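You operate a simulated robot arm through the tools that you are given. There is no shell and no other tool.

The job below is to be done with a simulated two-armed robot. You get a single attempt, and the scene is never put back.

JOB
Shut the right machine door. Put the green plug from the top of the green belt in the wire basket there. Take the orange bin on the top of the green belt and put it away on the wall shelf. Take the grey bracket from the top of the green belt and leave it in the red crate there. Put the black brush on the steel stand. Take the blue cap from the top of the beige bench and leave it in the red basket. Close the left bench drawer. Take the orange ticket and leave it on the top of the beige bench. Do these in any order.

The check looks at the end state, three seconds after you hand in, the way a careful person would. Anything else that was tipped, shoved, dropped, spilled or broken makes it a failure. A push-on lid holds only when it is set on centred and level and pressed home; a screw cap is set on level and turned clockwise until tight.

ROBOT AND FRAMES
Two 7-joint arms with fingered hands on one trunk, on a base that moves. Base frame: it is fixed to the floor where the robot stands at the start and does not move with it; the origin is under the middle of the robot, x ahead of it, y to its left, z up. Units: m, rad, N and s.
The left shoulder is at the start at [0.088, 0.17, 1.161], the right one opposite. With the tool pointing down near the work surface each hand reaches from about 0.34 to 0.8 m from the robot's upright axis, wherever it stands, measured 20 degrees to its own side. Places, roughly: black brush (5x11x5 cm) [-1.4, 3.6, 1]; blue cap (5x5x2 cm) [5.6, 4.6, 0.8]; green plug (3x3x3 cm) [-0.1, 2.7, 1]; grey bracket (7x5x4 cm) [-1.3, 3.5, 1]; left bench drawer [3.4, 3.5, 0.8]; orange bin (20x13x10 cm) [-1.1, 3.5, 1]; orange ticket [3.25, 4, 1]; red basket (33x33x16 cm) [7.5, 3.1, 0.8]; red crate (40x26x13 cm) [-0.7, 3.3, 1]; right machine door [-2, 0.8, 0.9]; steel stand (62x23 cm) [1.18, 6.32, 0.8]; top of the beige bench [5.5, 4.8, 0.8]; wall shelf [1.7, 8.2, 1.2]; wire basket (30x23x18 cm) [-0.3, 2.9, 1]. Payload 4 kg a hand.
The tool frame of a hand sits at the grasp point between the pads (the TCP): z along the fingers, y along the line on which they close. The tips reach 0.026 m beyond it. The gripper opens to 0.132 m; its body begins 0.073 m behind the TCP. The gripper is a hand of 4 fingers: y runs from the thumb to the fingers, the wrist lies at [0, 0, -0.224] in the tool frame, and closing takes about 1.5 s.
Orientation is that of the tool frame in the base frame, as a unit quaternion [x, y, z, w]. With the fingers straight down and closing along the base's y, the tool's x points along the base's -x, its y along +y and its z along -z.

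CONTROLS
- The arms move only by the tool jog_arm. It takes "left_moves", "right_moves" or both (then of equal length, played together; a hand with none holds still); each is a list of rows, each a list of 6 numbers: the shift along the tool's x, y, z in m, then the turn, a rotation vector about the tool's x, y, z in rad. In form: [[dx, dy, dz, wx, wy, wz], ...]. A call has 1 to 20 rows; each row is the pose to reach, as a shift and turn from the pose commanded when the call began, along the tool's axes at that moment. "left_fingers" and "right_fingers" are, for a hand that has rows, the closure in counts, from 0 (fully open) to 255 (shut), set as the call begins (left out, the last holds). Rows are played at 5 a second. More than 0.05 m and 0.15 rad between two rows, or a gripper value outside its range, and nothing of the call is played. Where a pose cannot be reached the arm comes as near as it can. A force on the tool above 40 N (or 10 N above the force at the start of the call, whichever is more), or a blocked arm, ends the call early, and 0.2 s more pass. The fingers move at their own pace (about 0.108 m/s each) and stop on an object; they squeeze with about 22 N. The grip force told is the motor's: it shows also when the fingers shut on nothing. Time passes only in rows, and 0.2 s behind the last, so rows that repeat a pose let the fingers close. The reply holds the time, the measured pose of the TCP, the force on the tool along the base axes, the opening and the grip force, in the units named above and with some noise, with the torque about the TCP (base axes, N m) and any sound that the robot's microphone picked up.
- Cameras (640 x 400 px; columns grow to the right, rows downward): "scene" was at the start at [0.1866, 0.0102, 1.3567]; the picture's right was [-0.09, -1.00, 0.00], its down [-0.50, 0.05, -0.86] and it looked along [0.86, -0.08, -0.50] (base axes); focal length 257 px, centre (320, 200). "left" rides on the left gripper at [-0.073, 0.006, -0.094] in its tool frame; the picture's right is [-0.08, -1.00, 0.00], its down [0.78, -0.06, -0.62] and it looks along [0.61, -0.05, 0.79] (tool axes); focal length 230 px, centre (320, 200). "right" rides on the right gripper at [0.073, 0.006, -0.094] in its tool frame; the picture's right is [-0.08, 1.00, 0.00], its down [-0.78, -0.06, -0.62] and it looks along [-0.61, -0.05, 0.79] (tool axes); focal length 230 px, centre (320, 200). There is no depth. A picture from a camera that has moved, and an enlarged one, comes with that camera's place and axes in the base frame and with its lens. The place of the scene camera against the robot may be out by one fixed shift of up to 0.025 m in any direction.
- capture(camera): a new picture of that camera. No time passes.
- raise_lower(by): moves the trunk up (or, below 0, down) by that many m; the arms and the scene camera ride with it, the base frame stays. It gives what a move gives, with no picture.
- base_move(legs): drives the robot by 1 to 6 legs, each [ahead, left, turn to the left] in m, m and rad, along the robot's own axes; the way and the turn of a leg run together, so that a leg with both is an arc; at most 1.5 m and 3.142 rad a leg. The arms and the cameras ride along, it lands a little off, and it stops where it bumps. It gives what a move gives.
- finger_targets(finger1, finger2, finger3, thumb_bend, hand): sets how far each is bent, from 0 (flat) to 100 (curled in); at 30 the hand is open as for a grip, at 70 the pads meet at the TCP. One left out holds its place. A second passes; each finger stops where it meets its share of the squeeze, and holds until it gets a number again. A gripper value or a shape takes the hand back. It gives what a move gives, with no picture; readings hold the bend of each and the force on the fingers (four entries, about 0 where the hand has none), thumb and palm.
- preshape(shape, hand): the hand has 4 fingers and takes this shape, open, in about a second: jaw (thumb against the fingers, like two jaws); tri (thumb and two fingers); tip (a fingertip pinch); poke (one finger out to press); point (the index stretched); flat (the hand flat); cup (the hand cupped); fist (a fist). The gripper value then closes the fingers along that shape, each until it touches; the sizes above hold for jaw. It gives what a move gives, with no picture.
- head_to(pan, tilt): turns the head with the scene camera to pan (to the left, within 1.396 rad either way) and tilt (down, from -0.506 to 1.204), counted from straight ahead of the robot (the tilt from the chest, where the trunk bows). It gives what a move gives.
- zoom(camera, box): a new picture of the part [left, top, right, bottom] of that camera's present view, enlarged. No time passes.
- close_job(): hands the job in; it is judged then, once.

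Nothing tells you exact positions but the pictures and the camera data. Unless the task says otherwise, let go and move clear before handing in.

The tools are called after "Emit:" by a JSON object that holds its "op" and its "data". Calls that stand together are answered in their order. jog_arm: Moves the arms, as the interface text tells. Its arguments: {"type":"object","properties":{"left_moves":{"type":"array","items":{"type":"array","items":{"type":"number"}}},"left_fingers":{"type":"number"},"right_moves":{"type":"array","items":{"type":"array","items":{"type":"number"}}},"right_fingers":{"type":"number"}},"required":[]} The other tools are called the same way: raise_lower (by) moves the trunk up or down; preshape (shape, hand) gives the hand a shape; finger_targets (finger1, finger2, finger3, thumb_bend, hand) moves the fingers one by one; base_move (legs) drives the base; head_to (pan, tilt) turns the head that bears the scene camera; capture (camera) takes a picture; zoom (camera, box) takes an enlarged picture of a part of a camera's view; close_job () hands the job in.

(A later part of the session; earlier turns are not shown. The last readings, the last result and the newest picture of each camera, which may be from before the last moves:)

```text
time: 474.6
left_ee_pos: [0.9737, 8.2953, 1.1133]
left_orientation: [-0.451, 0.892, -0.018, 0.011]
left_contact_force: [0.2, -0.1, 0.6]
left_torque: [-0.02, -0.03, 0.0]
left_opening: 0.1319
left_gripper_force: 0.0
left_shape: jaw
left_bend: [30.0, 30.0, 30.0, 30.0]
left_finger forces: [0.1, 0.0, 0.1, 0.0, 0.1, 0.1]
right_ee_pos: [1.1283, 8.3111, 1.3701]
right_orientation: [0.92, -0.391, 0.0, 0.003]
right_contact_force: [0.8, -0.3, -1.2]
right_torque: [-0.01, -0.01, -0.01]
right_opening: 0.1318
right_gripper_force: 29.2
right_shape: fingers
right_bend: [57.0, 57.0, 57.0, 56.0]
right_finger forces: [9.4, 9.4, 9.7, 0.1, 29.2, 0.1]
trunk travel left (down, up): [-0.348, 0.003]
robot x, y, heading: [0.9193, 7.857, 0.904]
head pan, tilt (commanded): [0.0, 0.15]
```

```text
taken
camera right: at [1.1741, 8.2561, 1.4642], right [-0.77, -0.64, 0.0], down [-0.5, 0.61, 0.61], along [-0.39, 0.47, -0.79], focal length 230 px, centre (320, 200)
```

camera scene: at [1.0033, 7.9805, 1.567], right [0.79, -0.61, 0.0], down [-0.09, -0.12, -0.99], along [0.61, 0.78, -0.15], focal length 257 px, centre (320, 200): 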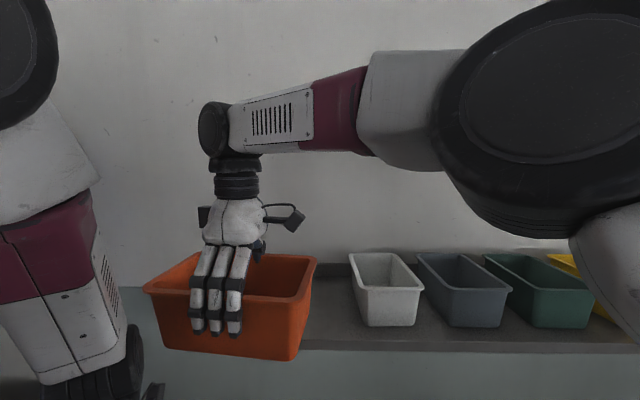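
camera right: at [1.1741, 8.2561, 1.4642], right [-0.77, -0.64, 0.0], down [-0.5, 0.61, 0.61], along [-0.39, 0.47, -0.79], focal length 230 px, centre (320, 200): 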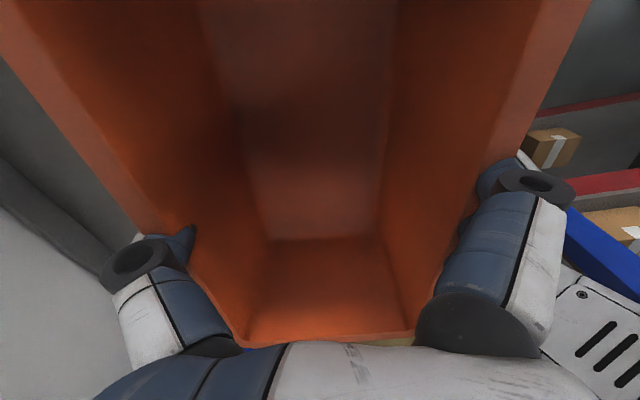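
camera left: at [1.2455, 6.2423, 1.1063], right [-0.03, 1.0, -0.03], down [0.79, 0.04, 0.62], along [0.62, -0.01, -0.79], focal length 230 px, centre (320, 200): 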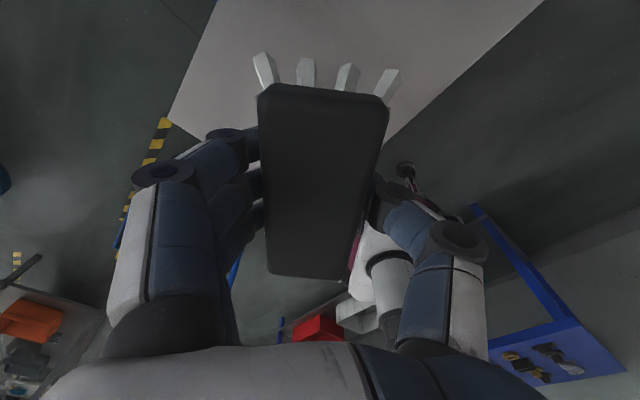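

The shelf surface is visible: free spot left of the white bin. Moving the bin forward over the shelf.

Emit:
{"op": "jog_arm", "data": {"right_moves": [[-0.008, -0.044, 0, 0, 0, 0], [-0.016, -0.088, 0, 0, 0, 0], [-0.025, -0.132, 0, 0, 0, 0], [-0.033, -0.176, 0, 0, 0, 0], [-0.041, -0.22, 0, 0, 0, 0], [-0.049, -0.261, 0, 0, 0, 0]]}}

Emit:
{"op": "capture", "data": {"camera": "scene"}}

Emit:
{"op": "capture", "data": {"camera": "right"}}

```text
time: 476.2
left_ee_pos: [0.9738, 8.295, 1.1149]
left_orientation: [-0.449, 0.893, -0.018, 0.011]
left_contact_force: [0.5, -0.3, 0.4]
left_torque: [-0.02, 0.02, -0.02]
left_opening: 0.1318
left_gripper_force: 0.1
left_shape: jaw
left_bend: [30.0, 30.0, 30.0, 30.0]
left_finger forces: [0.0, 0.0, 0.0, 0.0, 0.0, 0.1]
right_ee_pos: [1.2921, 8.3434, 1.3758]
right_orientation: [0.902, -0.43, -0.023, -0.008]
right_contact_force: [0.3, -1.1, -1.4]
right_torque: [-0.06, 0.01, 0.0]
right_opening: 0.1317
right_gripper_force: 30.5
right_shape: fingers
right_bend: [57.0, 57.0, 57.0, 56.0]
right_finger forces: [9.7, 10.1, 10.0, 0.0, 30.8, 0.1]
right hand out of reach, approached as far as the arm can: row 2, 3, 4, 5, 6
trunk travel left (down, up): [-0.348, 0.003]
robot x, y, heading: [0.9226, 7.8514, 0.91]
head pan, tilt (commanded): [0.0, 0.15]
stopped in row 6 (right hand): the arm was blocked; the commanded pose is now the measured one
```

```text
taken
camera scene: at [1.0048, 7.9796, 1.567], right [0.79, -0.62, 0.0], down [-0.09, -0.12, -0.99], along [0.61, 0.78, -0.15], focal length 257 px, centre (320, 200)
```

scene: 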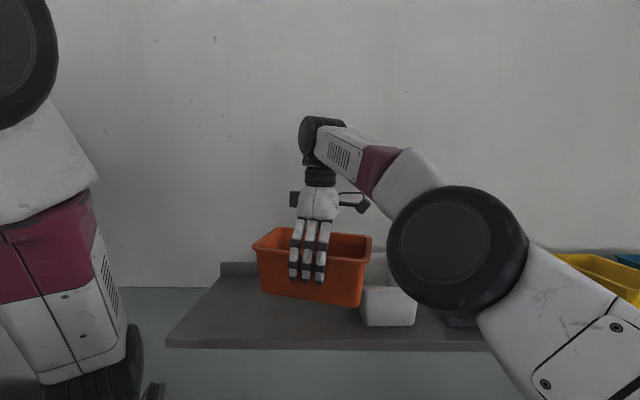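

```text
taken
camera right: at [1.336, 8.2802, 1.4649], right [-0.82, -0.57, 0.01], down [-0.42, 0.63, 0.65], along [-0.38, 0.53, -0.76], focal length 230 px, centre (320, 200)
```

right: 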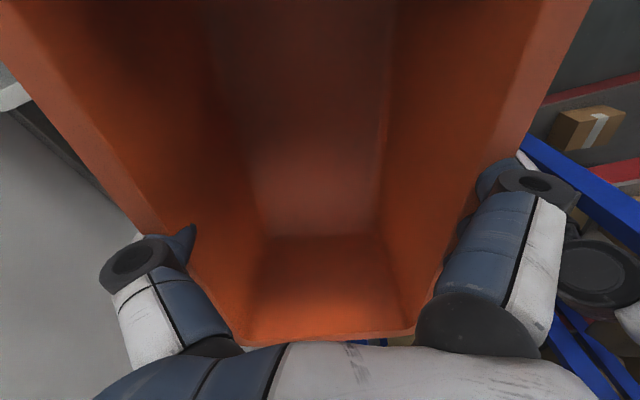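

The arm ran out of reach there. I'll bring the base left and forward a little (left first, keeping clear of the white bin), then continue.

Emit:
{"op": "base_move", "data": {"legs": [[0, 0.09, 0]]}}

Emit:
{"op": "capture", "data": {"camera": "scene"}}

```text
time: 477.7
left_ee_pos: [0.9048, 8.3488, 1.1139]
left_orientation: [-0.449, 0.893, -0.018, 0.011]
left_contact_force: [0.6, -1.4, 0.4]
left_torque: [-0.02, -0.06, -0.03]
left_opening: 0.132
left_gripper_force: 0.1
left_shape: jaw
left_bend: [30.0, 30.0, 30.0, 30.0]
left_finger forces: [0.1, 0.0, 0.0, 0.0, 0.0, 0.0]
right_ee_pos: [1.222, 8.3974, 1.3757]
right_orientation: [0.903, -0.43, -0.023, -0.009]
right_contact_force: [0.1, 0.6, -0.7]
right_torque: [0.0, 0.0, 0.03]
right_opening: 0.1318
right_gripper_force: 30.2
right_shape: fingers
right_bend: [57.0, 57.0, 57.0, 56.0]
right_finger forces: [9.7, 10.1, 10.0, 0.0, 31.0, 0.1]
trunk travel left (down, up): [-0.348, 0.003]
robot x, y, heading: [0.8487, 7.9077, 0.907]
head pan, tilt (commanded): [0.0, 0.15]
```

```text
taken
camera scene: at [0.934, 8.0342, 1.567], right [0.79, -0.62, 0.0], down [-0.09, -0.12, -0.99], along [0.61, 0.78, -0.15], focal length 257 px, centre (320, 200)
```

scene: 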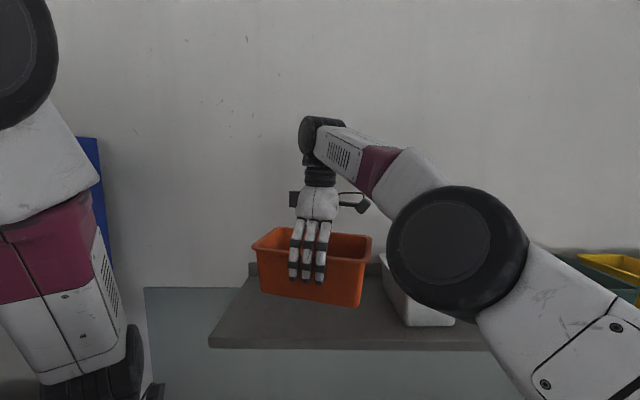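

Now moving the base forward 10 cm to bring the bin over the shelf centre.

Emit:
{"op": "base_move", "data": {"legs": [[0.1, 0, 0]]}}

Emit:
{"op": "capture", "data": {"camera": "scene"}}

Emit:
{"op": "capture", "data": {"camera": "right"}}

```text
time: 478.8
left_ee_pos: [0.9659, 8.4281, 1.1139]
left_orientation: [-0.449, 0.893, -0.018, 0.011]
left_contact_force: [0.4, 0.1, -0.2]
left_torque: [-0.02, 0.01, -0.05]
left_opening: 0.132
left_gripper_force: 0.0
left_shape: jaw
left_bend: [30.0, 30.0, 30.0, 30.0]
left_finger forces: [0.1, 0.0, 0.1, 0.0, 0.1, 0.0]
right_ee_pos: [1.2848, 8.4773, 1.3753]
right_orientation: [0.902, -0.431, -0.024, -0.008]
right_contact_force: [0.3, 0.2, -1.4]
right_torque: [-0.03, -0.02, 0.03]
right_opening: 0.1317
right_gripper_force: 30.7
right_shape: fingers
right_bend: [57.0, 57.0, 57.0, 56.0]
right_finger forces: [9.7, 10.0, 9.9, 0.1, 30.9, 0.0]
trunk travel left (down, up): [-0.348, 0.003]
robot x, y, heading: [0.9098, 7.9903, 0.903]
head pan, tilt (commanded): [0.0, 0.15]
```

```text
taken
camera scene: at [0.9963, 8.113, 1.5671], right [0.79, -0.62, 0.0], down [-0.09, -0.12, -0.99], along [0.61, 0.78, -0.15], focal length 257 px, centre (320, 200)
```

scene: 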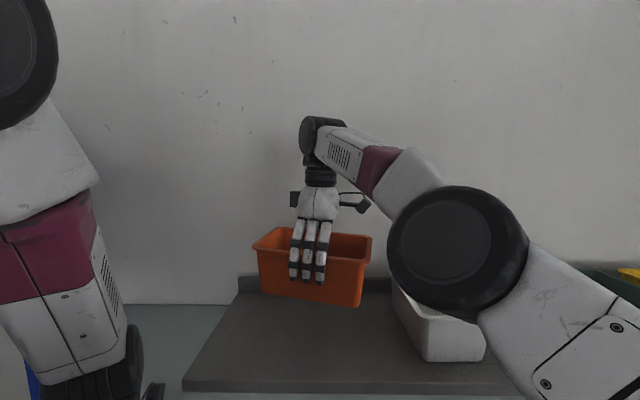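

```text
taken
camera right: at [1.3285, 8.4127, 1.4652], right [-0.82, -0.57, 0.01], down [-0.42, 0.63, 0.65], along [-0.38, 0.54, -0.76], focal length 230 px, centre (320, 200)
```

right: 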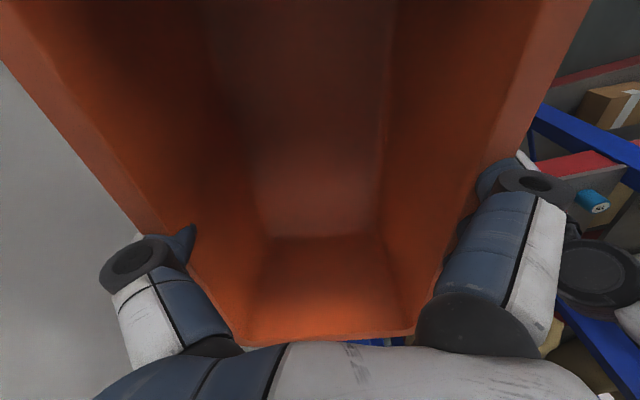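

Bin is above the free shelf area (about v 7.5 of 7.39–7.70). Lowering with the trunk first, then gently with the arm.

Emit:
{"op": "raise_lower", "data": {"by": -0.09}}

Emit:
{"op": "capture", "data": {"camera": "scene"}}

```text
time: 480.1
left_ee_pos: [0.9649, 8.4278, 1.0255]
left_orientation: [-0.449, 0.893, -0.017, 0.011]
left_contact_force: [0.3, -0.9, -1.1]
left_torque: [0.04, 0.02, -0.01]
left_opening: 0.1318
left_gripper_force: 0.1
left_shape: jaw
left_bend: [30.0, 30.0, 30.0, 30.0]
left_finger forces: [0.0, 0.1, 0.1, 0.0, 0.0, 0.1]
right_ee_pos: [1.2849, 8.4763, 1.2867]
right_orientation: [0.902, -0.432, -0.024, -0.009]
right_contact_force: [-1.0, 0.6, -0.6]
right_torque: [0.0, -0.05, 0.01]
right_opening: 0.1317
right_gripper_force: 30.1
right_shape: fingers
right_bend: [57.0, 57.0, 57.0, 56.0]
right_finger forces: [9.8, 10.1, 10.0, 0.0, 30.8, 0.1]
trunk travel left (down, up): [-0.258, 0.093]
robot x, y, heading: [0.914, 7.9909, 0.91]
head pan, tilt (commanded): [0.0, 0.15]
```

```text
taken
camera scene: at [1.001, 8.1189, 1.4771], right [0.79, -0.62, 0.0], down [-0.09, -0.12, -0.99], along [0.61, 0.78, -0.15], focal length 257 px, centre (320, 200)
```

scene: 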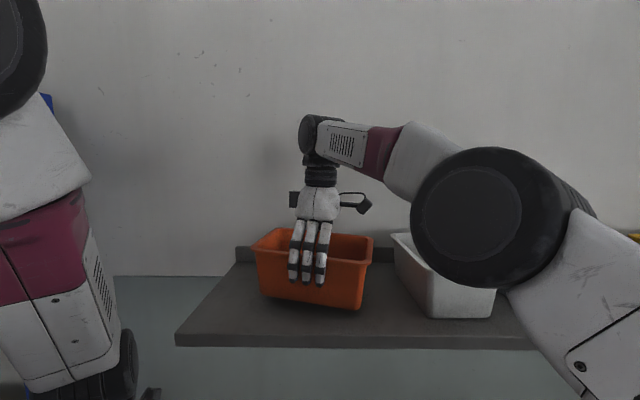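

About 2–3 cm to go. Lowering in small trunk steps while watching the force.

Emit:
{"op": "raise_lower", "data": {"by": -0.014}}

Emit:
{"op": "zoom", "data": {"camera": "scene", "box": [160, 200, 420, 362]}}

```text
time: 480.7
left_ee_pos: [0.9659, 8.4263, 1.0101]
left_orientation: [-0.45, 0.893, -0.017, 0.012]
left_contact_force: [0.0, 0.3, 0.0]
left_torque: [-0.01, 0.03, 0.01]
left_opening: 0.1319
left_gripper_force: 0.1
left_shape: jaw
left_bend: [30.0, 30.0, 30.0, 30.0]
left_finger forces: [0.1, 0.1, 0.1, 0.0, 0.0, 0.0]
right_ee_pos: [1.2846, 8.4762, 1.2725]
right_orientation: [0.902, -0.431, -0.024, -0.01]
right_contact_force: [-0.6, 0.0, 1.1]
right_torque: [-0.08, -0.04, 0.04]
right_opening: 0.132
right_gripper_force: 29.6
right_shape: fingers
right_bend: [57.0, 57.0, 57.0, 57.0]
right_finger forces: [8.9, 10.4, 9.8, 0.1, 30.3, 0.1]
trunk travel left (down, up): [-0.244, 0.107]
robot x, y, heading: [0.9127, 7.9903, 0.903]
head pan, tilt (commanded): [0.0, 0.15]
```

```text
2.46 times, centred on (290, 281) of scene
camera zoom: at [1.0041, 8.1225, 1.4627], right [0.79, -0.62, 0.0], down [-0.09, -0.12, -0.99], along [0.61, 0.78, -0.15], focal length 632 px, centre (394, 1)
```

zoom: 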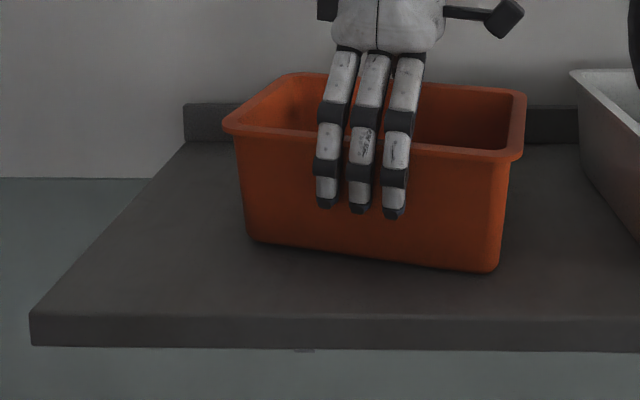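

Bin is touching at one edge. A bit lower, then release.

Emit:
{"op": "raise_lower", "data": {"by": -0.008}}

Emit:
{"op": "zoom", "data": {"camera": "scene", "box": [160, 200, 420, 362]}}

```text
time: 481.2
left_ee_pos: [0.966, 8.4277, 1.0029]
left_orientation: [-0.449, 0.893, -0.017, 0.013]
left_contact_force: [0.2, -0.7, 0.6]
left_torque: [-0.03, 0.01, -0.03]
left_opening: 0.132
left_gripper_force: 0.0
left_shape: jaw
left_bend: [30.0, 30.0, 30.0, 30.0]
left_finger forces: [0.0, 0.0, 0.0, 0.0, 0.0, 0.0]
right_ee_pos: [1.285, 8.4756, 1.2668]
right_orientation: [0.901, -0.433, -0.023, -0.013]
right_contact_force: [5.0, 10.1, 37.9]
right_torque: [-1.03, 0.85, 0.09]
right_opening: 0.133
right_gripper_force: 30.9
right_shape: fingers
right_bend: [58.0, 58.0, 58.0, 57.0]
right_finger forces: [9.6, 9.1, 9.0, 0.0, 33.6, 0.2]
trunk travel left (down, up): [-0.236, 0.115]
robot x, y, heading: [0.9119, 7.9853, 0.898]
head pan, tilt (commanded): [0.0, 0.15]
```

```text
2.46 times, centred on (290, 281) of scene
camera zoom: at [1.005, 8.1248, 1.4551], right [0.79, -0.62, 0.0], down [-0.09, -0.12, -0.99], along [0.61, 0.78, -0.15], focal length 632 px, centre (394, 1)
```

zoom: 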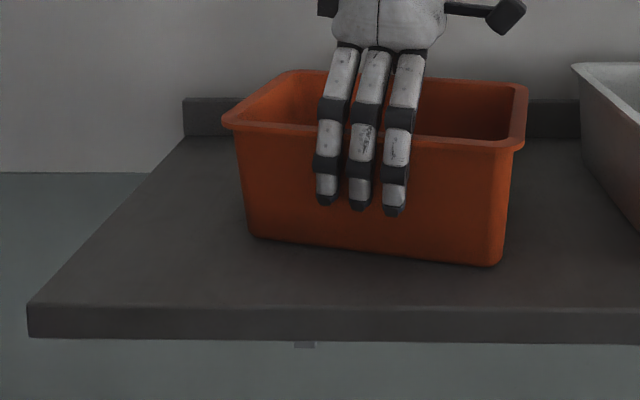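

Firm contact. Relieving a little pressure and opening the fingers outward.

Emit:
{"op": "raise_lower", "data": {"by": 0.004}}

Emit:
{"op": "finger_targets", "data": {"hand": "right", "finger1": 35, "finger2": 35, "finger3": 35, "thumb_bend": 35}}

Emit:
{"op": "finger_targets", "data": {"hand": "right", "finger1": 8, "finger2": 8, "finger3": 8, "thumb_bend": 8}}

Emit:
{"op": "capture", "data": {"camera": "right"}}

Emit:
{"op": "zoom", "data": {"camera": "scene", "box": [160, 200, 420, 362]}}

```text
time: 481.8
left_ee_pos: [0.9658, 8.4274, 1.006]
left_orientation: [-0.449, 0.893, -0.017, 0.012]
left_contact_force: [0.6, 0.6, 0.4]
left_torque: [-0.03, 0.0, -0.02]
left_opening: 0.1321
left_gripper_force: 0.1
left_shape: jaw
left_bend: [30.0, 30.0, 30.0, 30.0]
left_finger forces: [0.1, 0.1, 0.0, 0.0, 0.0, 0.0]
right_ee_pos: [1.284, 8.4749, 1.2682]
right_orientation: [0.902, -0.431, -0.023, -0.009]
right_contact_force: [5.8, 6.0, 24.6]
right_torque: [-0.64, 0.6, -0.03]
right_opening: 0.1327
right_gripper_force: 29.2
right_shape: fingers
right_bend: [58.0, 58.0, 58.0, 57.0]
right_finger forces: [9.7, 8.8, 8.6, 0.0, 31.9, 0.0]
trunk travel left (down, up): [-0.24, 0.111]
robot x, y, heading: [0.9101, 7.9887, 0.905]
head pan, tilt (commanded): [0.0, 0.15]
```

```text
time: 482.6
left_ee_pos: [0.9661, 8.4272, 1.0063]
left_orientation: [-0.449, 0.893, -0.018, 0.011]
left_contact_force: [0.0, -0.2, -0.5]
left_torque: [0.01, -0.01, 0.0]
left_opening: 0.1319
left_gripper_force: 0.2
left_shape: jaw
left_bend: [30.0, 30.0, 30.0, 30.0]
left_finger forces: [0.1, 0.0, 0.0, 0.1, 0.1, 0.1]
right_ee_pos: [1.2853, 8.4763, 1.2717]
right_orientation: [0.901, -0.432, -0.025, -0.012]
right_contact_force: [-0.5, 1.0, 18.7]
right_torque: [-0.73, 0.76, 0.01]
right_opening: 0.1511
right_gripper_force: 32.4
right_shape: fingers
right_bend: [33.0, 33.0, 33.0, 32.0]
right_finger forces: [12.5, 12.3, 11.5, 0.1, 28.9, 0.0]
trunk travel left (down, up): [-0.24, 0.111]
robot x, y, heading: [0.9128, 7.9861, 0.903]
head pan, tilt (commanded): [0.0, 0.15]
stopped (right hand): the force on the tool passed its limit at 40 N (the readings are from after the stop); the commanded pose is now the measured one
```

```text
time: 483.6
left_ee_pos: [0.9659, 8.4284, 1.0064]
left_orientation: [-0.449, 0.893, -0.017, 0.011]
left_contact_force: [-0.6, 0.1, -1.0]
left_torque: [0.02, -0.04, 0.0]
left_opening: 0.1319
left_gripper_force: 0.0
left_shape: jaw
left_bend: [30.0, 30.0, 30.0, 30.0]
left_finger forces: [0.1, 0.0, 0.1, 0.1, 0.0, 0.1]
right_ee_pos: [1.2856, 8.4758, 1.2688]
right_orientation: [0.902, -0.431, -0.024, -0.011]
right_contact_force: [1.0, 0.3, 1.5]
right_torque: [0.06, -0.08, -0.03]
right_opening: 0.175
right_gripper_force: 1.0
right_shape: fingers
right_bend: [8.0, 8.0, 8.0, 6.0]
right_finger forces: [0.0, 0.0, 0.1, 0.1, 2.1, 0.0]
trunk travel left (down, up): [-0.24, 0.111]
robot x, y, heading: [0.9092, 7.9898, 0.906]
head pan, tilt (commanded): [0.0, 0.15]
```

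```text
taken
camera right: at [1.3284, 8.4123, 1.3582], right [-0.82, -0.57, 0.01], down [-0.42, 0.62, 0.66], along [-0.38, 0.54, -0.75], focal length 230 px, centre (320, 200)
```

right: 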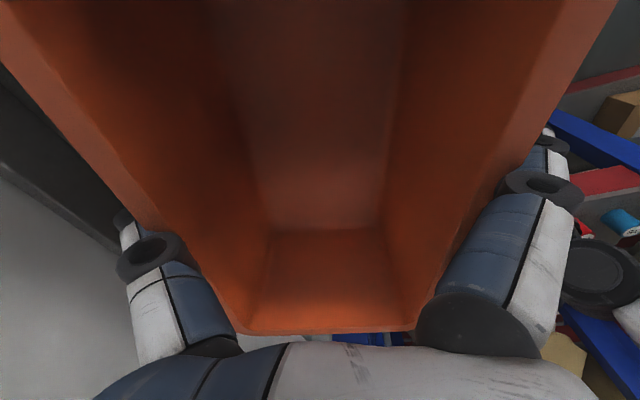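

```text
2.46 times, centred on (290, 281) of scene
camera zoom: at [1.0052, 8.1243, 1.4584], right [0.79, -0.62, 0.0], down [-0.09, -0.12, -0.99], along [0.61, 0.78, -0.15], focal length 632 px, centre (394, 1)
```

zoom: 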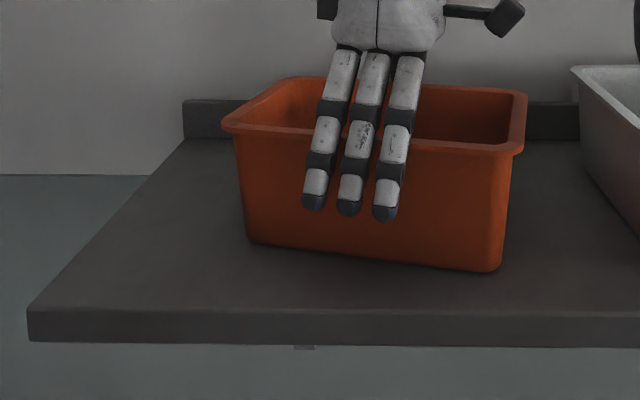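

Released. Raising the trunk to lift the hand clear of the bin.

Emit:
{"op": "raise_lower", "data": {"by": 0.03}}

Emit:
{"op": "zoom", "data": {"camera": "scene", "box": [160, 200, 420, 362]}}

Emit:
{"op": "raise_lower", "data": {"by": 0.078}}

Emit:
{"op": "capture", "data": {"camera": "scene"}}

```text
time: 484.4
left_ee_pos: [0.9673, 8.4277, 1.0365]
left_orientation: [-0.449, 0.893, -0.017, 0.011]
left_contact_force: [0.2, 0.2, 0.1]
left_torque: [-0.01, 0.0, -0.02]
left_opening: 0.1319
left_gripper_force: 0.2
left_shape: jaw
left_bend: [30.0, 30.0, 30.0, 30.0]
left_finger forces: [0.1, 0.0, 0.0, 0.0, 0.0, 0.0]
right_ee_pos: [1.2864, 8.477, 1.2981]
right_orientation: [0.902, -0.431, -0.024, -0.009]
right_contact_force: [-1.0, 0.6, -0.1]
right_torque: [-0.01, 0.01, 0.03]
right_opening: 0.174
right_gripper_force: 0.1
right_shape: fingers
right_bend: [8.0, 8.0, 8.0, 8.0]
right_finger forces: [0.0, 0.0, 0.1, 0.1, 0.0, 0.1]
trunk travel left (down, up): [-0.27, 0.081]
robot x, y, heading: [0.9105, 7.9904, 0.901]
head pan, tilt (commanded): [0.0, 0.15]
```

```text
2.46 times, centred on (290, 281) of scene
camera zoom: at [0.9999, 8.1178, 1.489], right [0.79, -0.62, 0.0], down [-0.09, -0.12, -0.99], along [0.61, 0.78, -0.15], focal length 632 px, centre (394, 1)
```

zoom: 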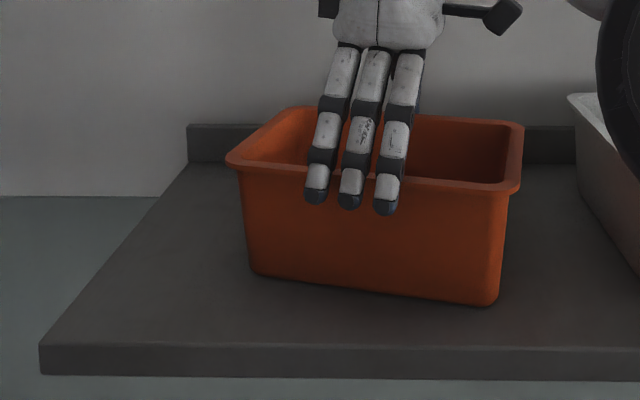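

```text
time: 485.5
left_ee_pos: [0.967, 8.4279, 1.1134]
left_orientation: [-0.449, 0.893, -0.018, 0.011]
left_contact_force: [-0.3, 0.5, 0.5]
left_torque: [0.01, -0.02, 0.0]
left_opening: 0.1322
left_gripper_force: 0.1
left_shape: jaw
left_bend: [30.0, 30.0, 30.0, 30.0]
left_finger forces: [0.0, 0.0, 0.0, 0.0, 0.0, 0.0]
right_ee_pos: [1.2924, 8.4734, 1.3806]
right_orientation: [0.899, -0.438, -0.028, -0.013]
right_contact_force: [-0.3, -0.4, -0.1]
right_torque: [0.0, -0.02, 0.02]
right_opening: 0.1739
right_gripper_force: 0.0
right_shape: fingers
right_bend: [8.0, 8.0, 8.0, 8.0]
right_finger forces: [0.0, 0.0, 0.1, 0.0, 0.0, 0.0]
trunk travel left (down, up): [-0.348, 0.003]
robot x, y, heading: [0.9104, 7.9906, 0.905]
head pan, tilt (commanded): [0.0, 0.15]
```

```text
taken
camera scene: at [0.9962, 8.1128, 1.567], right [0.79, -0.62, 0.0], down [-0.09, -0.12, -0.99], along [0.61, 0.78, -0.15], focal length 257 px, centre (320, 200)
```

scene: 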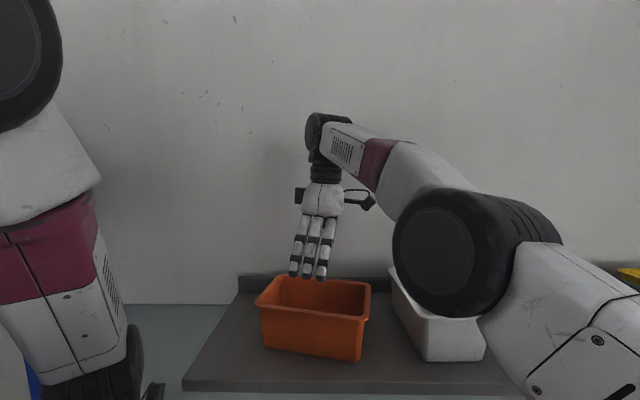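

Bin stands on the shelf and the hand is above its rim. Backing the base away.

Emit:
{"op": "base_move", "data": {"legs": [[-0.4, 0, 0]]}}

Emit:
{"op": "capture", "data": {"camera": "scene"}}

Emit:
{"op": "zoom", "data": {"camera": "scene", "box": [180, 180, 420, 330]}}

```text
time: 488.0
left_ee_pos: [0.7208, 8.1167, 1.1139]
left_orientation: [-0.452, 0.892, -0.018, 0.011]
left_contact_force: [-0.6, -0.1, -0.7]
left_torque: [0.02, 0.0, 0.01]
left_opening: 0.1318
left_gripper_force: 0.0
left_shape: jaw
left_bend: [30.0, 30.0, 30.0, 30.0]
left_finger forces: [0.0, 0.0, 0.0, 0.0, 0.0, 0.1]
right_ee_pos: [1.0462, 8.1629, 1.379]
right_orientation: [0.9, -0.434, -0.028, -0.01]
right_contact_force: [0.3, 0.2, 0.2]
right_torque: [-0.02, -0.01, 0.01]
right_opening: 0.1739
right_gripper_force: 0.1
right_shape: fingers
right_bend: [8.0, 8.0, 8.0, 8.0]
right_finger forces: [0.0, 0.0, 0.0, 0.1, 0.0, 0.0]
trunk travel left (down, up): [-0.348, 0.003]
robot x, y, heading: [0.6694, 7.6773, 0.915]
head pan, tilt (commanded): [0.0, 0.15]
```

```text
taken
camera scene: at [0.7527, 7.8011, 1.5671], right [0.79, -0.61, 0.0], down [-0.09, -0.12, -0.99], along [0.6, 0.78, -0.15], focal length 257 px, centre (320, 200)
```

scene: 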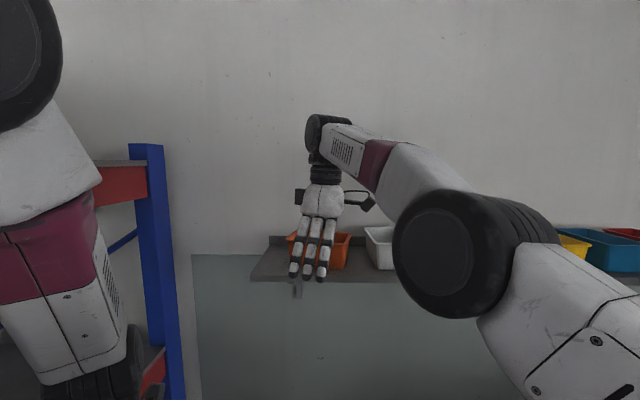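

```text
2.67 times, centred on (300, 255) of scene
camera zoom: at [0.7527, 7.8011, 1.5671], right [0.79, -0.61, 0.0], down [-0.09, -0.12, -0.99], along [0.6, 0.78, -0.15], focal length 685 px, centre (373, 53)
```

zoom: 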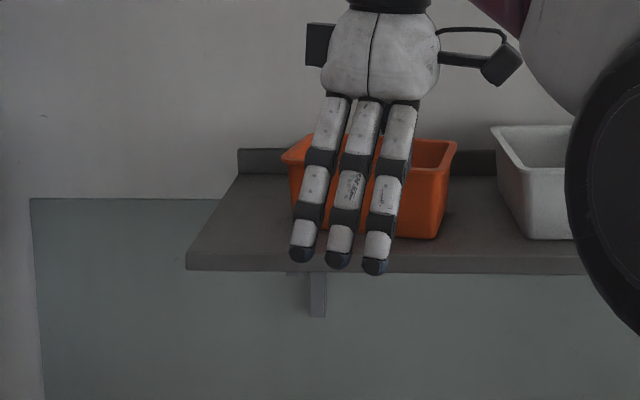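

The orange bin is on the shelf. Now I bring the right hand back to its normal orientation and lower the trunk.

Emit:
{"op": "jog_arm", "data": {"right_moves": [[0.02, 0, 0.005, 0.004, 0.005, 0.133], [0.041, 0, 0.01, 0.009, 0.009, 0.266], [0.0615, 0, 0.015, 0.013, 0.014, 0.399], [0.082, 0, 0.02, 0.018, 0.018, 0.532], [0.1025, 0, 0.025, 0.022, 0.023, 0.665], [0.123, 0, 0.03, 0.027, 0.028, 0.798], [0.1435, 0, 0.035, 0.031, 0.032, 0.931], [0.164, 0, 0.04, 0.036, 0.037, 1.064], [0.1845, 0, 0.045, 0.04, 0.041, 1.197], [0.205, 0, 0.05, 0.045, 0.046, 1.33]], "right_fingers": 0}}

Emit:
{"op": "raise_lower", "data": {"by": -0.17}}

Emit:
{"op": "capture", "data": {"camera": "scene"}}

```text
time: 490.2
left_ee_pos: [0.7221, 8.1163, 1.1139]
left_orientation: [-0.452, 0.892, -0.018, 0.011]
left_contact_force: [0.7, -0.6, -0.5]
left_torque: [0.03, -0.01, -0.03]
left_opening: 0.1318
left_gripper_force: 0.1
left_shape: jaw
left_bend: [30.0, 30.0, 30.0, 30.0]
left_finger forces: [0.0, 0.0, 0.1, 0.1, 0.1, 0.0]
right_ee_pos: [1.1737, 8.0068, 1.3174]
right_orientation: [-0.439, 0.898, 0.002, 0.002]
right_contact_force: [0.4, 0.6, 0.1]
right_torque: [-0.01, 0.02, 0.01]
right_opening: 0.1319
right_gripper_force: 0.1
right_shape: jaw
right_bend: [30.0, 30.0, 30.0, 30.0]
right_finger forces: [0.1, 0.0, 0.0, 0.1, 0.1, 0.0]
trunk travel left (down, up): [-0.348, 0.003]
robot x, y, heading: [0.6685, 7.6765, 0.916]
head pan, tilt (commanded): [0.0, 0.15]
```

```text
time: 492.1
left_ee_pos: [0.7196, 8.1151, 0.9447]
left_orientation: [-0.452, 0.892, -0.018, 0.013]
left_contact_force: [-0.5, 0.7, 0.5]
left_torque: [0.0, 0.02, 0.01]
left_opening: 0.1317
left_gripper_force: 0.0
left_shape: jaw
left_bend: [30.0, 30.0, 30.0, 30.0]
left_finger forces: [0.1, 0.0, 0.0, 0.0, 0.0, 0.1]
right_ee_pos: [1.1725, 8.0063, 1.1475]
right_orientation: [-0.441, 0.898, 0.001, 0.002]
right_contact_force: [-0.4, -0.3, 0.6]
right_torque: [0.02, 0.01, -0.01]
right_opening: 0.132
right_gripper_force: 0.1
right_shape: jaw
right_bend: [30.0, 30.0, 30.0, 30.0]
right_finger forces: [0.0, 0.0, 0.0, 0.0, 0.1, 0.0]
trunk travel left (down, up): [-0.178, 0.173]
robot x, y, heading: [0.6651, 7.6737, 0.915]
head pan, tilt (commanded): [0.0, 0.15]
```

```text
taken
camera scene: at [0.7838, 7.8414, 1.3952], right [0.79, -0.61, 0.0], down [-0.09, -0.12, -0.99], along [0.6, 0.78, -0.15], focal length 257 px, centre (320, 200)
```

scene: 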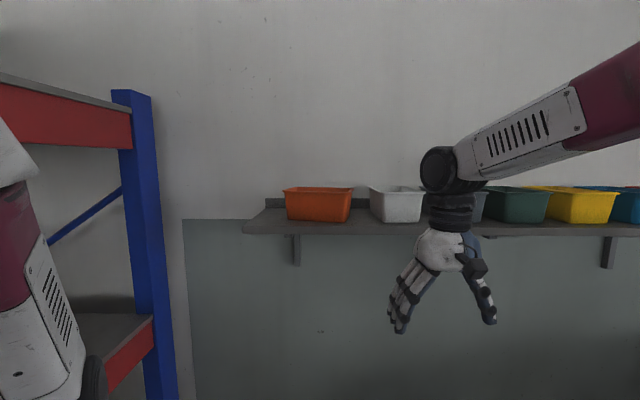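

The shelf task looks good. Now heading back right: strafe away from the rack, turn right, and drive along the lane toward the beige bench.

Emit:
{"op": "base_move", "data": {"legs": [[0, -0.4, 0], [0, 0, -1.57]]}}

Emit:
{"op": "head_to", "data": {"pan": 0.0, "tilt": 0.35}}

Emit:
{"op": "capture", "data": {"camera": "scene"}}

```text
time: 499.9
left_ee_pos: [1.4185, 7.3924, 0.9447]
left_orientation: [0.307, 0.951, -0.02, -0.005]
left_contact_force: [0.6, 0.2, 0.8]
left_torque: [0.01, -0.02, 0.01]
left_opening: 0.1322
left_gripper_force: 0.1
left_shape: jaw
left_bend: [30.0, 30.0, 30.0, 30.0]
left_finger forces: [0.0, 0.1, 0.1, 0.0, 0.0, 0.0]
right_ee_pos: [1.3118, 6.9391, 1.1479]
right_orientation: [0.319, 0.948, -0.001, 0.001]
right_contact_force: [-0.4, -0.5, 0.8]
right_torque: [0.04, -0.03, -0.01]
right_opening: 0.1318
right_gripper_force: 0.0
right_shape: jaw
right_bend: [30.0, 30.0, 30.0, 30.0]
right_finger forces: [0.0, 0.0, 0.0, 0.0, 0.1, 0.0]
trunk travel left (down, up): [-0.178, 0.173]
robot x, y, heading: [0.9788, 7.4398, -0.648]
head pan, tilt (commanded): [0.0, 0.15]
```

```text
time: 500.7
left_ee_pos: [1.418, 7.3934, 0.9442]
left_orientation: [0.308, 0.951, -0.02, -0.004]
left_contact_force: [0.0, -0.7, 0.2]
left_torque: [-0.02, -0.04, 0.0]
left_opening: 0.1317
left_gripper_force: 0.0
left_shape: jaw
left_bend: [30.0, 30.0, 30.0, 30.0]
left_finger forces: [0.0, 0.1, 0.0, 0.0, 0.0, 0.0]
right_ee_pos: [1.3117, 6.9394, 1.1474]
right_orientation: [0.319, 0.948, 0.0, 0.003]
right_contact_force: [0.2, 0.4, 0.5]
right_torque: [-0.01, 0.01, 0.0]
right_opening: 0.1318
right_gripper_force: 0.1
right_shape: jaw
right_bend: [30.0, 30.0, 30.0, 30.0]
right_finger forces: [0.1, 0.1, 0.1, 0.1, 0.1, 0.0]
trunk travel left (down, up): [-0.178, 0.173]
robot x, y, heading: [0.9809, 7.4404, -0.652]
head pan, tilt (commanded): [0.0, 0.351]
```

```text
taken
camera scene: at [1.1289, 7.3471, 1.3762], right [-0.6, -0.8, 0.0], down [-0.27, 0.21, -0.94], along [0.75, -0.57, -0.34], focal length 257 px, centre (320, 200)
```

scene: 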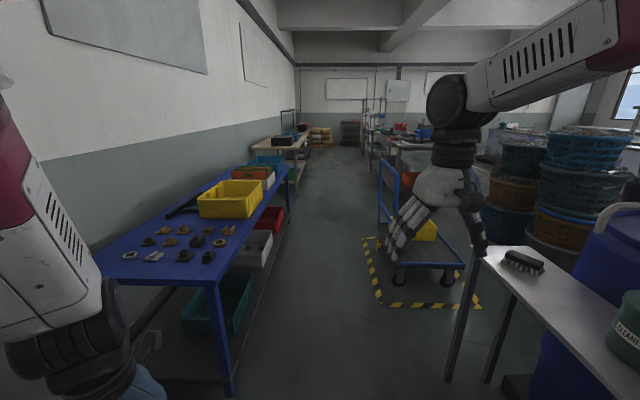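

Clear view: brush on the stand, lane between blue table and trolley. Driving along it back toward the beige bench.

Emit:
{"op": "base_move", "data": {"legs": [[1.5, 0, 0], [1.3, 0, 0]]}}

Emit:
{"op": "capture", "data": {"camera": "scene"}}

```text
time: 514.1
left_ee_pos: [3.6403, 5.7419, 0.9442]
left_orientation: [0.294, 0.956, -0.02, -0.004]
left_contact_force: [0.4, 0.5, -1.0]
left_torque: [0.0, 0.02, 0.01]
left_opening: 0.132
left_gripper_force: 0.1
left_shape: jaw
left_bend: [30.0, 30.0, 30.0, 30.0]
left_finger forces: [0.0, 0.0, 0.1, 0.1, 0.1, 0.0]
right_ee_pos: [3.5449, 5.2856, 1.1465]
right_orientation: [0.307, 0.952, -0.001, 0.002]
right_contact_force: [0.1, -0.4, 1.2]
right_torque: [-0.04, 0.02, 0.0]
right_opening: 0.1319
right_gripper_force: 0.0
right_shape: jaw
right_bend: [30.0, 30.0, 30.0, 30.0]
right_finger forces: [0.0, 0.0, 0.0, 0.0, 0.0, 0.0]
trunk travel left (down, up): [-0.178, 0.173]
robot x, y, heading: [3.1992, 5.7777, -0.622]
head pan, tilt (commanded): [0.0, 0.351]
```

```text
taken
camera scene: at [3.3529, 5.6882, 1.3761], right [-0.58, -0.81, 0.0], down [-0.28, 0.2, -0.94], along [0.76, -0.55, -0.34], focal length 257 px, centre (320, 200)
```

scene: 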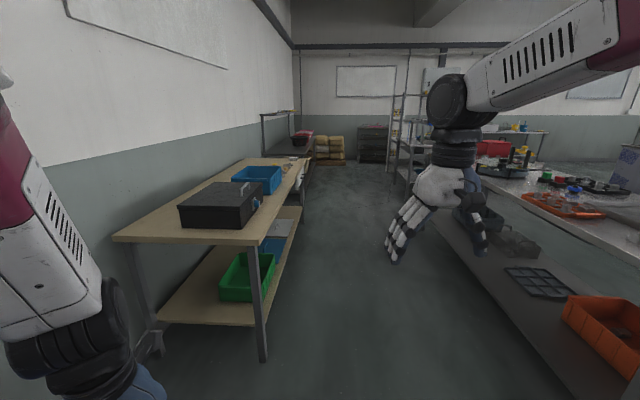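

The beige bench begins ahead-left. I'll shift right to the corridor centre and continue until level with the small items on it.

Emit:
{"op": "base_move", "data": {"legs": [[0.5, -0.32, -0.035], [1.2, 0, 0], [0.6, 0, 0]]}}

Emit:
{"op": "head_to", "data": {"pan": 0.1, "tilt": 0.5}}

Emit:
{"op": "capture", "data": {"camera": "scene"}}

```text
time: 526.1
left_ee_pos: [5.2669, 4.1326, 0.9442]
left_orientation: [0.295, 0.955, -0.02, -0.005]
left_contact_force: [-0.1, 0.6, 0.5]
left_torque: [0.0, 0.0, 0.0]
left_opening: 0.132
left_gripper_force: 0.1
left_shape: jaw
left_bend: [30.0, 30.0, 30.0, 30.0]
left_finger forces: [0.0, 0.1, 0.1, 0.0, 0.0, 0.1]
right_ee_pos: [5.1728, 3.6773, 1.1458]
right_orientation: [0.307, 0.952, -0.001, 0.002]
right_contact_force: [0.1, 0.0, 0.1]
right_torque: [0.01, 0.0, 0.02]
right_opening: 0.1319
right_gripper_force: 0.0
right_shape: jaw
right_bend: [30.0, 30.0, 30.0, 30.0]
right_finger forces: [0.1, 0.1, 0.0, 0.0, 0.0, 0.0]
trunk travel left (down, up): [-0.178, 0.173]
robot x, y, heading: [4.8274, 4.1639, -0.622]
head pan, tilt (commanded): [0.0, 0.351]
```

```text
time: 526.8
left_ee_pos: [5.2666, 4.1341, 0.9442]
left_orientation: [0.294, 0.956, -0.02, -0.005]
left_contact_force: [-0.4, -0.1, 0.1]
left_torque: [0.0, -0.02, -0.04]
left_opening: 0.1319
left_gripper_force: 0.0
left_shape: jaw
left_bend: [30.0, 30.0, 30.0, 30.0]
left_finger forces: [0.0, 0.0, 0.0, 0.0, 0.0, 0.0]
right_ee_pos: [5.1734, 3.6761, 1.1465]
right_orientation: [0.307, 0.952, 0.0, 0.003]
right_contact_force: [1.0, 0.0, -0.1]
right_torque: [-0.03, 0.0, -0.01]
right_opening: 0.1321
right_gripper_force: 0.1
right_shape: jaw
right_bend: [30.0, 30.0, 30.0, 30.0]
right_finger forces: [0.0, 0.0, 0.1, 0.1, 0.0, 0.0]
trunk travel left (down, up): [-0.178, 0.173]
robot x, y, heading: [4.826, 4.1663, -0.626]
head pan, tilt (commanded): [0.099, 0.499]
```

```text
taken
camera scene: at [4.9825, 4.088, 1.3625], right [-0.5, -0.87, 0.0], down [-0.41, 0.24, -0.88], along [0.76, -0.44, -0.48], focal length 257 px, centre (320, 200)
```

scene: 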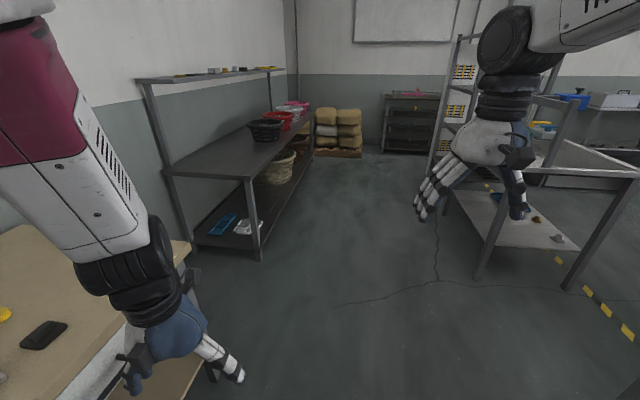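

Turning left to face the beige bench.

Emit:
{"op": "base_move", "data": {"legs": [[0, 0, 1.54]]}}

Emit:
{"op": "head_to", "data": {"pan": 0.0, "tilt": 0.55}}

Emit:
{"op": "capture", "data": {"camera": "scene"}}

Emit:
{"op": "capture", "data": {"camera": "right"}}

```text
time: 531.0
left_ee_pos: [4.8562, 4.6092, 0.9438]
left_orientation: [-0.475, 0.88, -0.018, 0.011]
left_contact_force: [0.4, 0.2, -0.1]
left_torque: [0.02, 0.02, 0.01]
left_opening: 0.1321
left_gripper_force: 0.0
left_shape: jaw
left_bend: [30.0, 30.0, 30.0, 30.0]
left_finger forces: [0.0, 0.0, 0.0, 0.0, 0.1, 0.1]
right_ee_pos: [5.3124, 4.5227, 1.1474]
right_orientation: [-0.463, 0.887, 0.001, 0.002]
right_contact_force: [0.8, -0.9, -0.3]
right_torque: [0.0, 0.0, 0.01]
right_opening: 0.132
right_gripper_force: 0.1
right_shape: jaw
right_bend: [30.0, 30.0, 30.0, 30.0]
right_finger forces: [0.0, 0.0, 0.0, 0.0, 0.1, 0.0]
trunk travel left (down, up): [-0.178, 0.173]
robot x, y, heading: [4.825, 4.1699, 0.964]
head pan, tilt (commanded): [0.099, 0.499]
```

```text
time: 531.7
left_ee_pos: [4.8566, 4.6092, 0.9445]
left_orientation: [-0.475, 0.88, -0.018, 0.012]
left_contact_force: [0.6, -0.4, -0.3]
left_torque: [0.01, 0.02, 0.0]
left_opening: 0.1319
left_gripper_force: 0.0
left_shape: jaw
left_bend: [30.0, 30.0, 30.0, 30.0]
left_finger forces: [0.0, 0.1, 0.0, 0.1, 0.0, 0.0]
right_ee_pos: [5.3131, 4.522, 1.147]
right_orientation: [-0.463, 0.886, 0.0, 0.001]
right_contact_force: [0.1, 0.0, -0.3]
right_torque: [-0.01, -0.04, 0.01]
right_opening: 0.1317
right_gripper_force: 0.0
right_shape: jaw
right_bend: [30.0, 30.0, 30.0, 30.0]
right_finger forces: [0.0, 0.0, 0.1, 0.0, 0.0, 0.0]
trunk travel left (down, up): [-0.178, 0.173]
robot x, y, heading: [4.8288, 4.1662, 0.967]
head pan, tilt (commanded): [0.0, 0.55]
```

```text
taken
camera scene: at [4.9327, 4.3362, 1.3579], right [0.82, -0.57, 0.0], down [-0.3, -0.43, -0.85], along [0.49, 0.7, -0.52], focal length 257 px, centre (320, 200)
```

scene: 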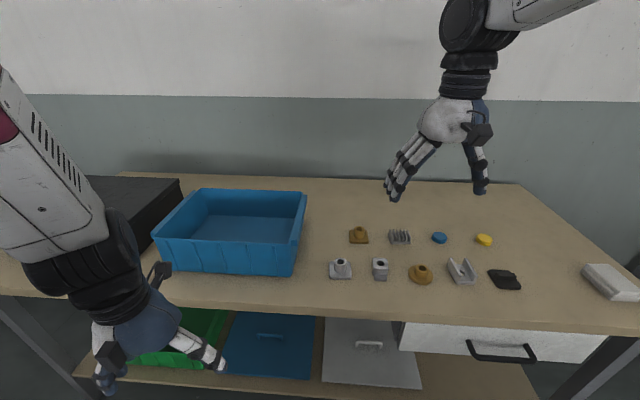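

```text
taken
camera right: at [5.2654, 4.4658, 1.2401], right [-0.77, 0.63, 0.0], down [0.5, 0.61, 0.62], along [0.39, 0.48, -0.79], focal length 230 px, centre (320, 200)
```

right: 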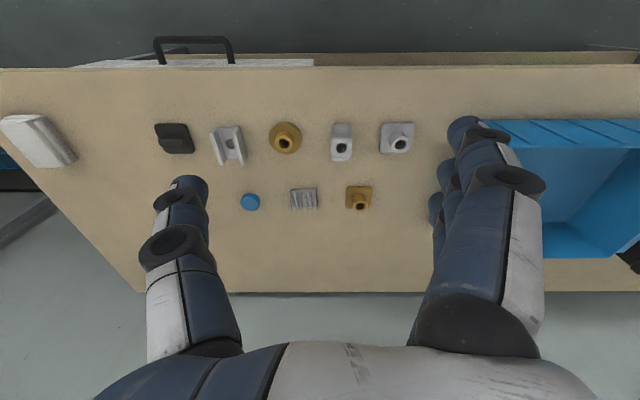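

The blue cap is near [5.605, 4.625], the grey ribbed part to its left and yellow cap to its right. Adjusting the base closer.

Emit:
{"op": "base_move", "data": {"legs": [[0.15, -0.16, -0.05]]}}

Emit:
{"op": "capture", "data": {"camera": "right"}}

```text
time: 533.8
left_ee_pos: [5.0992, 4.6312, 0.9441]
left_orientation: [-0.451, 0.892, -0.018, 0.011]
left_contact_force: [-0.2, 0.7, 0.7]
left_torque: [0.0, 0.0, 0.0]
left_opening: 0.1322
left_gripper_force: 0.1
left_shape: jaw
left_bend: [30.0, 30.0, 30.0, 30.0]
left_finger forces: [0.1, 0.0, 0.0, 0.0, 0.1, 0.1]
right_ee_pos: [5.5506, 4.5209, 1.1464]
right_orientation: [-0.439, 0.899, 0.001, 0.002]
right_contact_force: [0.1, -0.7, -0.2]
right_torque: [0.0, 0.01, 0.02]
right_opening: 0.1322
right_gripper_force: 0.0
right_shape: jaw
right_bend: [30.0, 30.0, 30.0, 30.0]
right_finger forces: [0.0, 0.0, 0.0, 0.0, 0.1, 0.1]
trunk travel left (down, up): [-0.178, 0.173]
robot x, y, heading: [5.0441, 4.1931, 0.909]
head pan, tilt (commanded): [0.0, 0.55]
```

```text
taken
camera right: at [5.4995, 4.4669, 1.2399], right [-0.74, 0.67, 0.0], down [0.53, 0.58, 0.62], along [0.42, 0.46, -0.79], focal length 230 px, centre (320, 200)
```

right: 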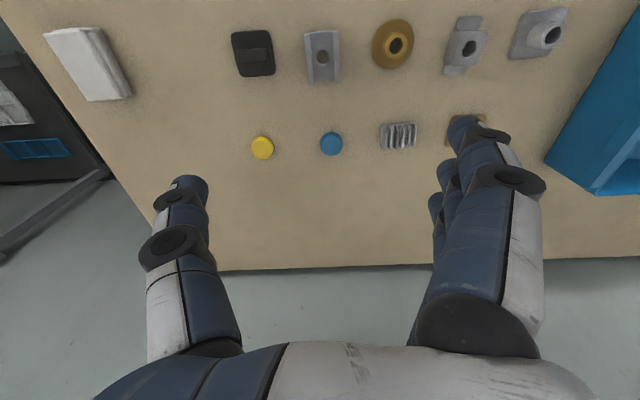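

Cap is 11.7 cm forward, 1.2 cm left of the TCP. Moving above it with a narrower opening and lowering partway.

Emit:
{"op": "jog_arm", "data": {"right_moves": [[-0.04, 0.004, 0, 0, 0, 0], [-0.08, 0.008, 0.02, 0, 0, 0], [-0.1165, 0.012, 0.05, 0, 0, 0], [-0.1165, 0.012, 0.09, 0, 0, 0], [-0.1165, 0.012, 0.13, 0, 0, 0], [-0.1165, 0.012, 0.17, 0, 0, 0], [-0.1165, 0.012, 0.2, 0, 0, 0]], "right_fingers": 75}}

Emit:
{"op": "capture", "data": {"camera": "right"}}

```text
time: 535.4
left_ee_pos: [5.0994, 4.6323, 0.9436]
left_orientation: [-0.451, 0.892, -0.018, 0.011]
left_contact_force: [-0.5, -0.3, 0.6]
left_torque: [-0.01, -0.01, 0.02]
left_opening: 0.1318
left_gripper_force: 0.0
left_shape: jaw
left_bend: [30.0, 30.0, 30.0, 30.0]
left_finger forces: [0.1, 0.0, 0.0, 0.0, 0.0, 0.0]
right_ee_pos: [5.6102, 4.6177, 0.9497]
right_orientation: [-0.439, 0.899, 0.001, 0.001]
right_contact_force: [0.0, 0.4, -1.1]
right_torque: [-0.03, 0.04, -0.01]
right_opening: 0.0934
right_gripper_force: 0.1
right_shape: jaw
right_bend: [67.0, 67.0, 67.0, 63.0]
right_finger forces: [0.1, 0.1, 0.0, 0.0, 0.0, 0.0]
trunk travel left (down, up): [-0.178, 0.173]
robot x, y, heading: [5.045, 4.1931, 0.913]
head pan, tilt (commanded): [0.0, 0.55]
```

```text
taken
camera right: at [5.5596, 4.5643, 1.0422], right [-0.74, 0.67, 0.0], down [0.53, 0.58, 0.62], along [0.42, 0.46, -0.79], focal length 230 px, centre (320, 200)
```

right: 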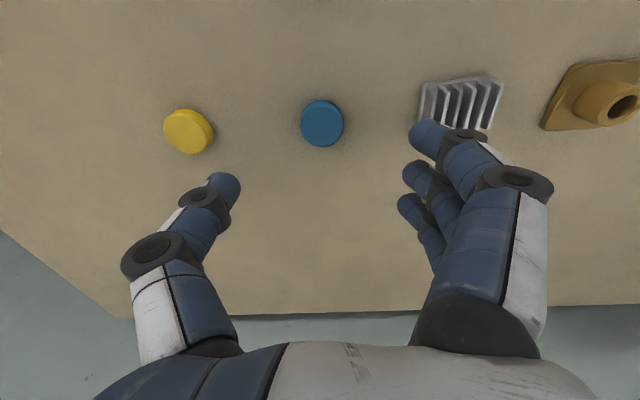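

Almost centred; correcting 7 mm forward and lowering to the bench, then closing.

Emit:
{"op": "jog_arm", "data": {"right_moves": [[-0.0075, 0.001, 0.04, 0, 0, 0], [-0.0075, 0.001, 0.08, 0, 0, 0], [-0.0075, 0.001, 0.105, 0, 0, 0], [-0.0075, 0.001, 0.113, 0, 0, 0], [-0.0075, 0.001, 0.113, 0, 0, 0]], "right_fingers": 90}}

Emit:
{"op": "capture", "data": {"camera": "right"}}

```text
time: 536.5
left_ee_pos: [5.0981, 4.633, 0.9445]
left_orientation: [-0.452, 0.892, -0.018, 0.011]
left_contact_force: [-1.3, 0.5, -0.2]
left_torque: [0.0, 0.01, 0.03]
left_opening: 0.1317
left_gripper_force: 0.0
left_shape: jaw
left_bend: [30.0, 30.0, 30.0, 30.0]
left_finger forces: [0.1, 0.1, 0.0, 0.0, 0.1, 0.0]
right_ee_pos: [5.6141, 4.6262, 0.8341]
right_orientation: [-0.44, 0.898, 0.001, 0.001]
right_contact_force: [-0.4, -0.4, -0.3]
right_torque: [-0.01, -0.01, 0.0]
right_opening: 0.0859
right_gripper_force: 0.1
right_shape: jaw
right_bend: [70.0, 70.0, 70.0, 67.0]
right_finger forces: [0.0, 0.0, 0.0, 0.1, 0.0, 0.1]
trunk travel left (down, up): [-0.178, 0.173]
robot x, y, heading: [5.0422, 4.1938, 0.911]
head pan, tilt (commanded): [0.0, 0.55]
```

```text
taken
camera right: at [5.564, 4.5722, 0.9271], right [-0.74, 0.67, 0.0], down [0.53, 0.58, 0.62], along [0.42, 0.46, -0.79], focal length 230 px, centre (320, 200)
```

right: 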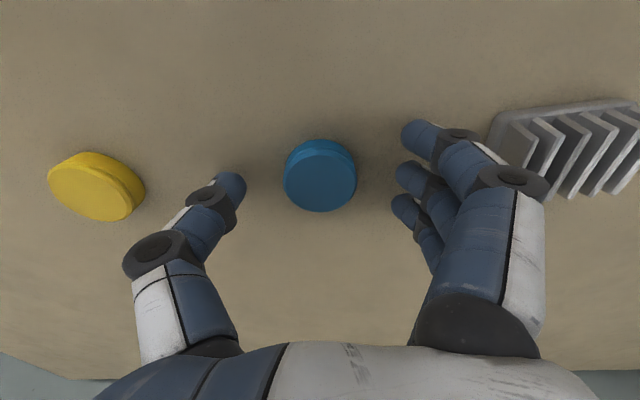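

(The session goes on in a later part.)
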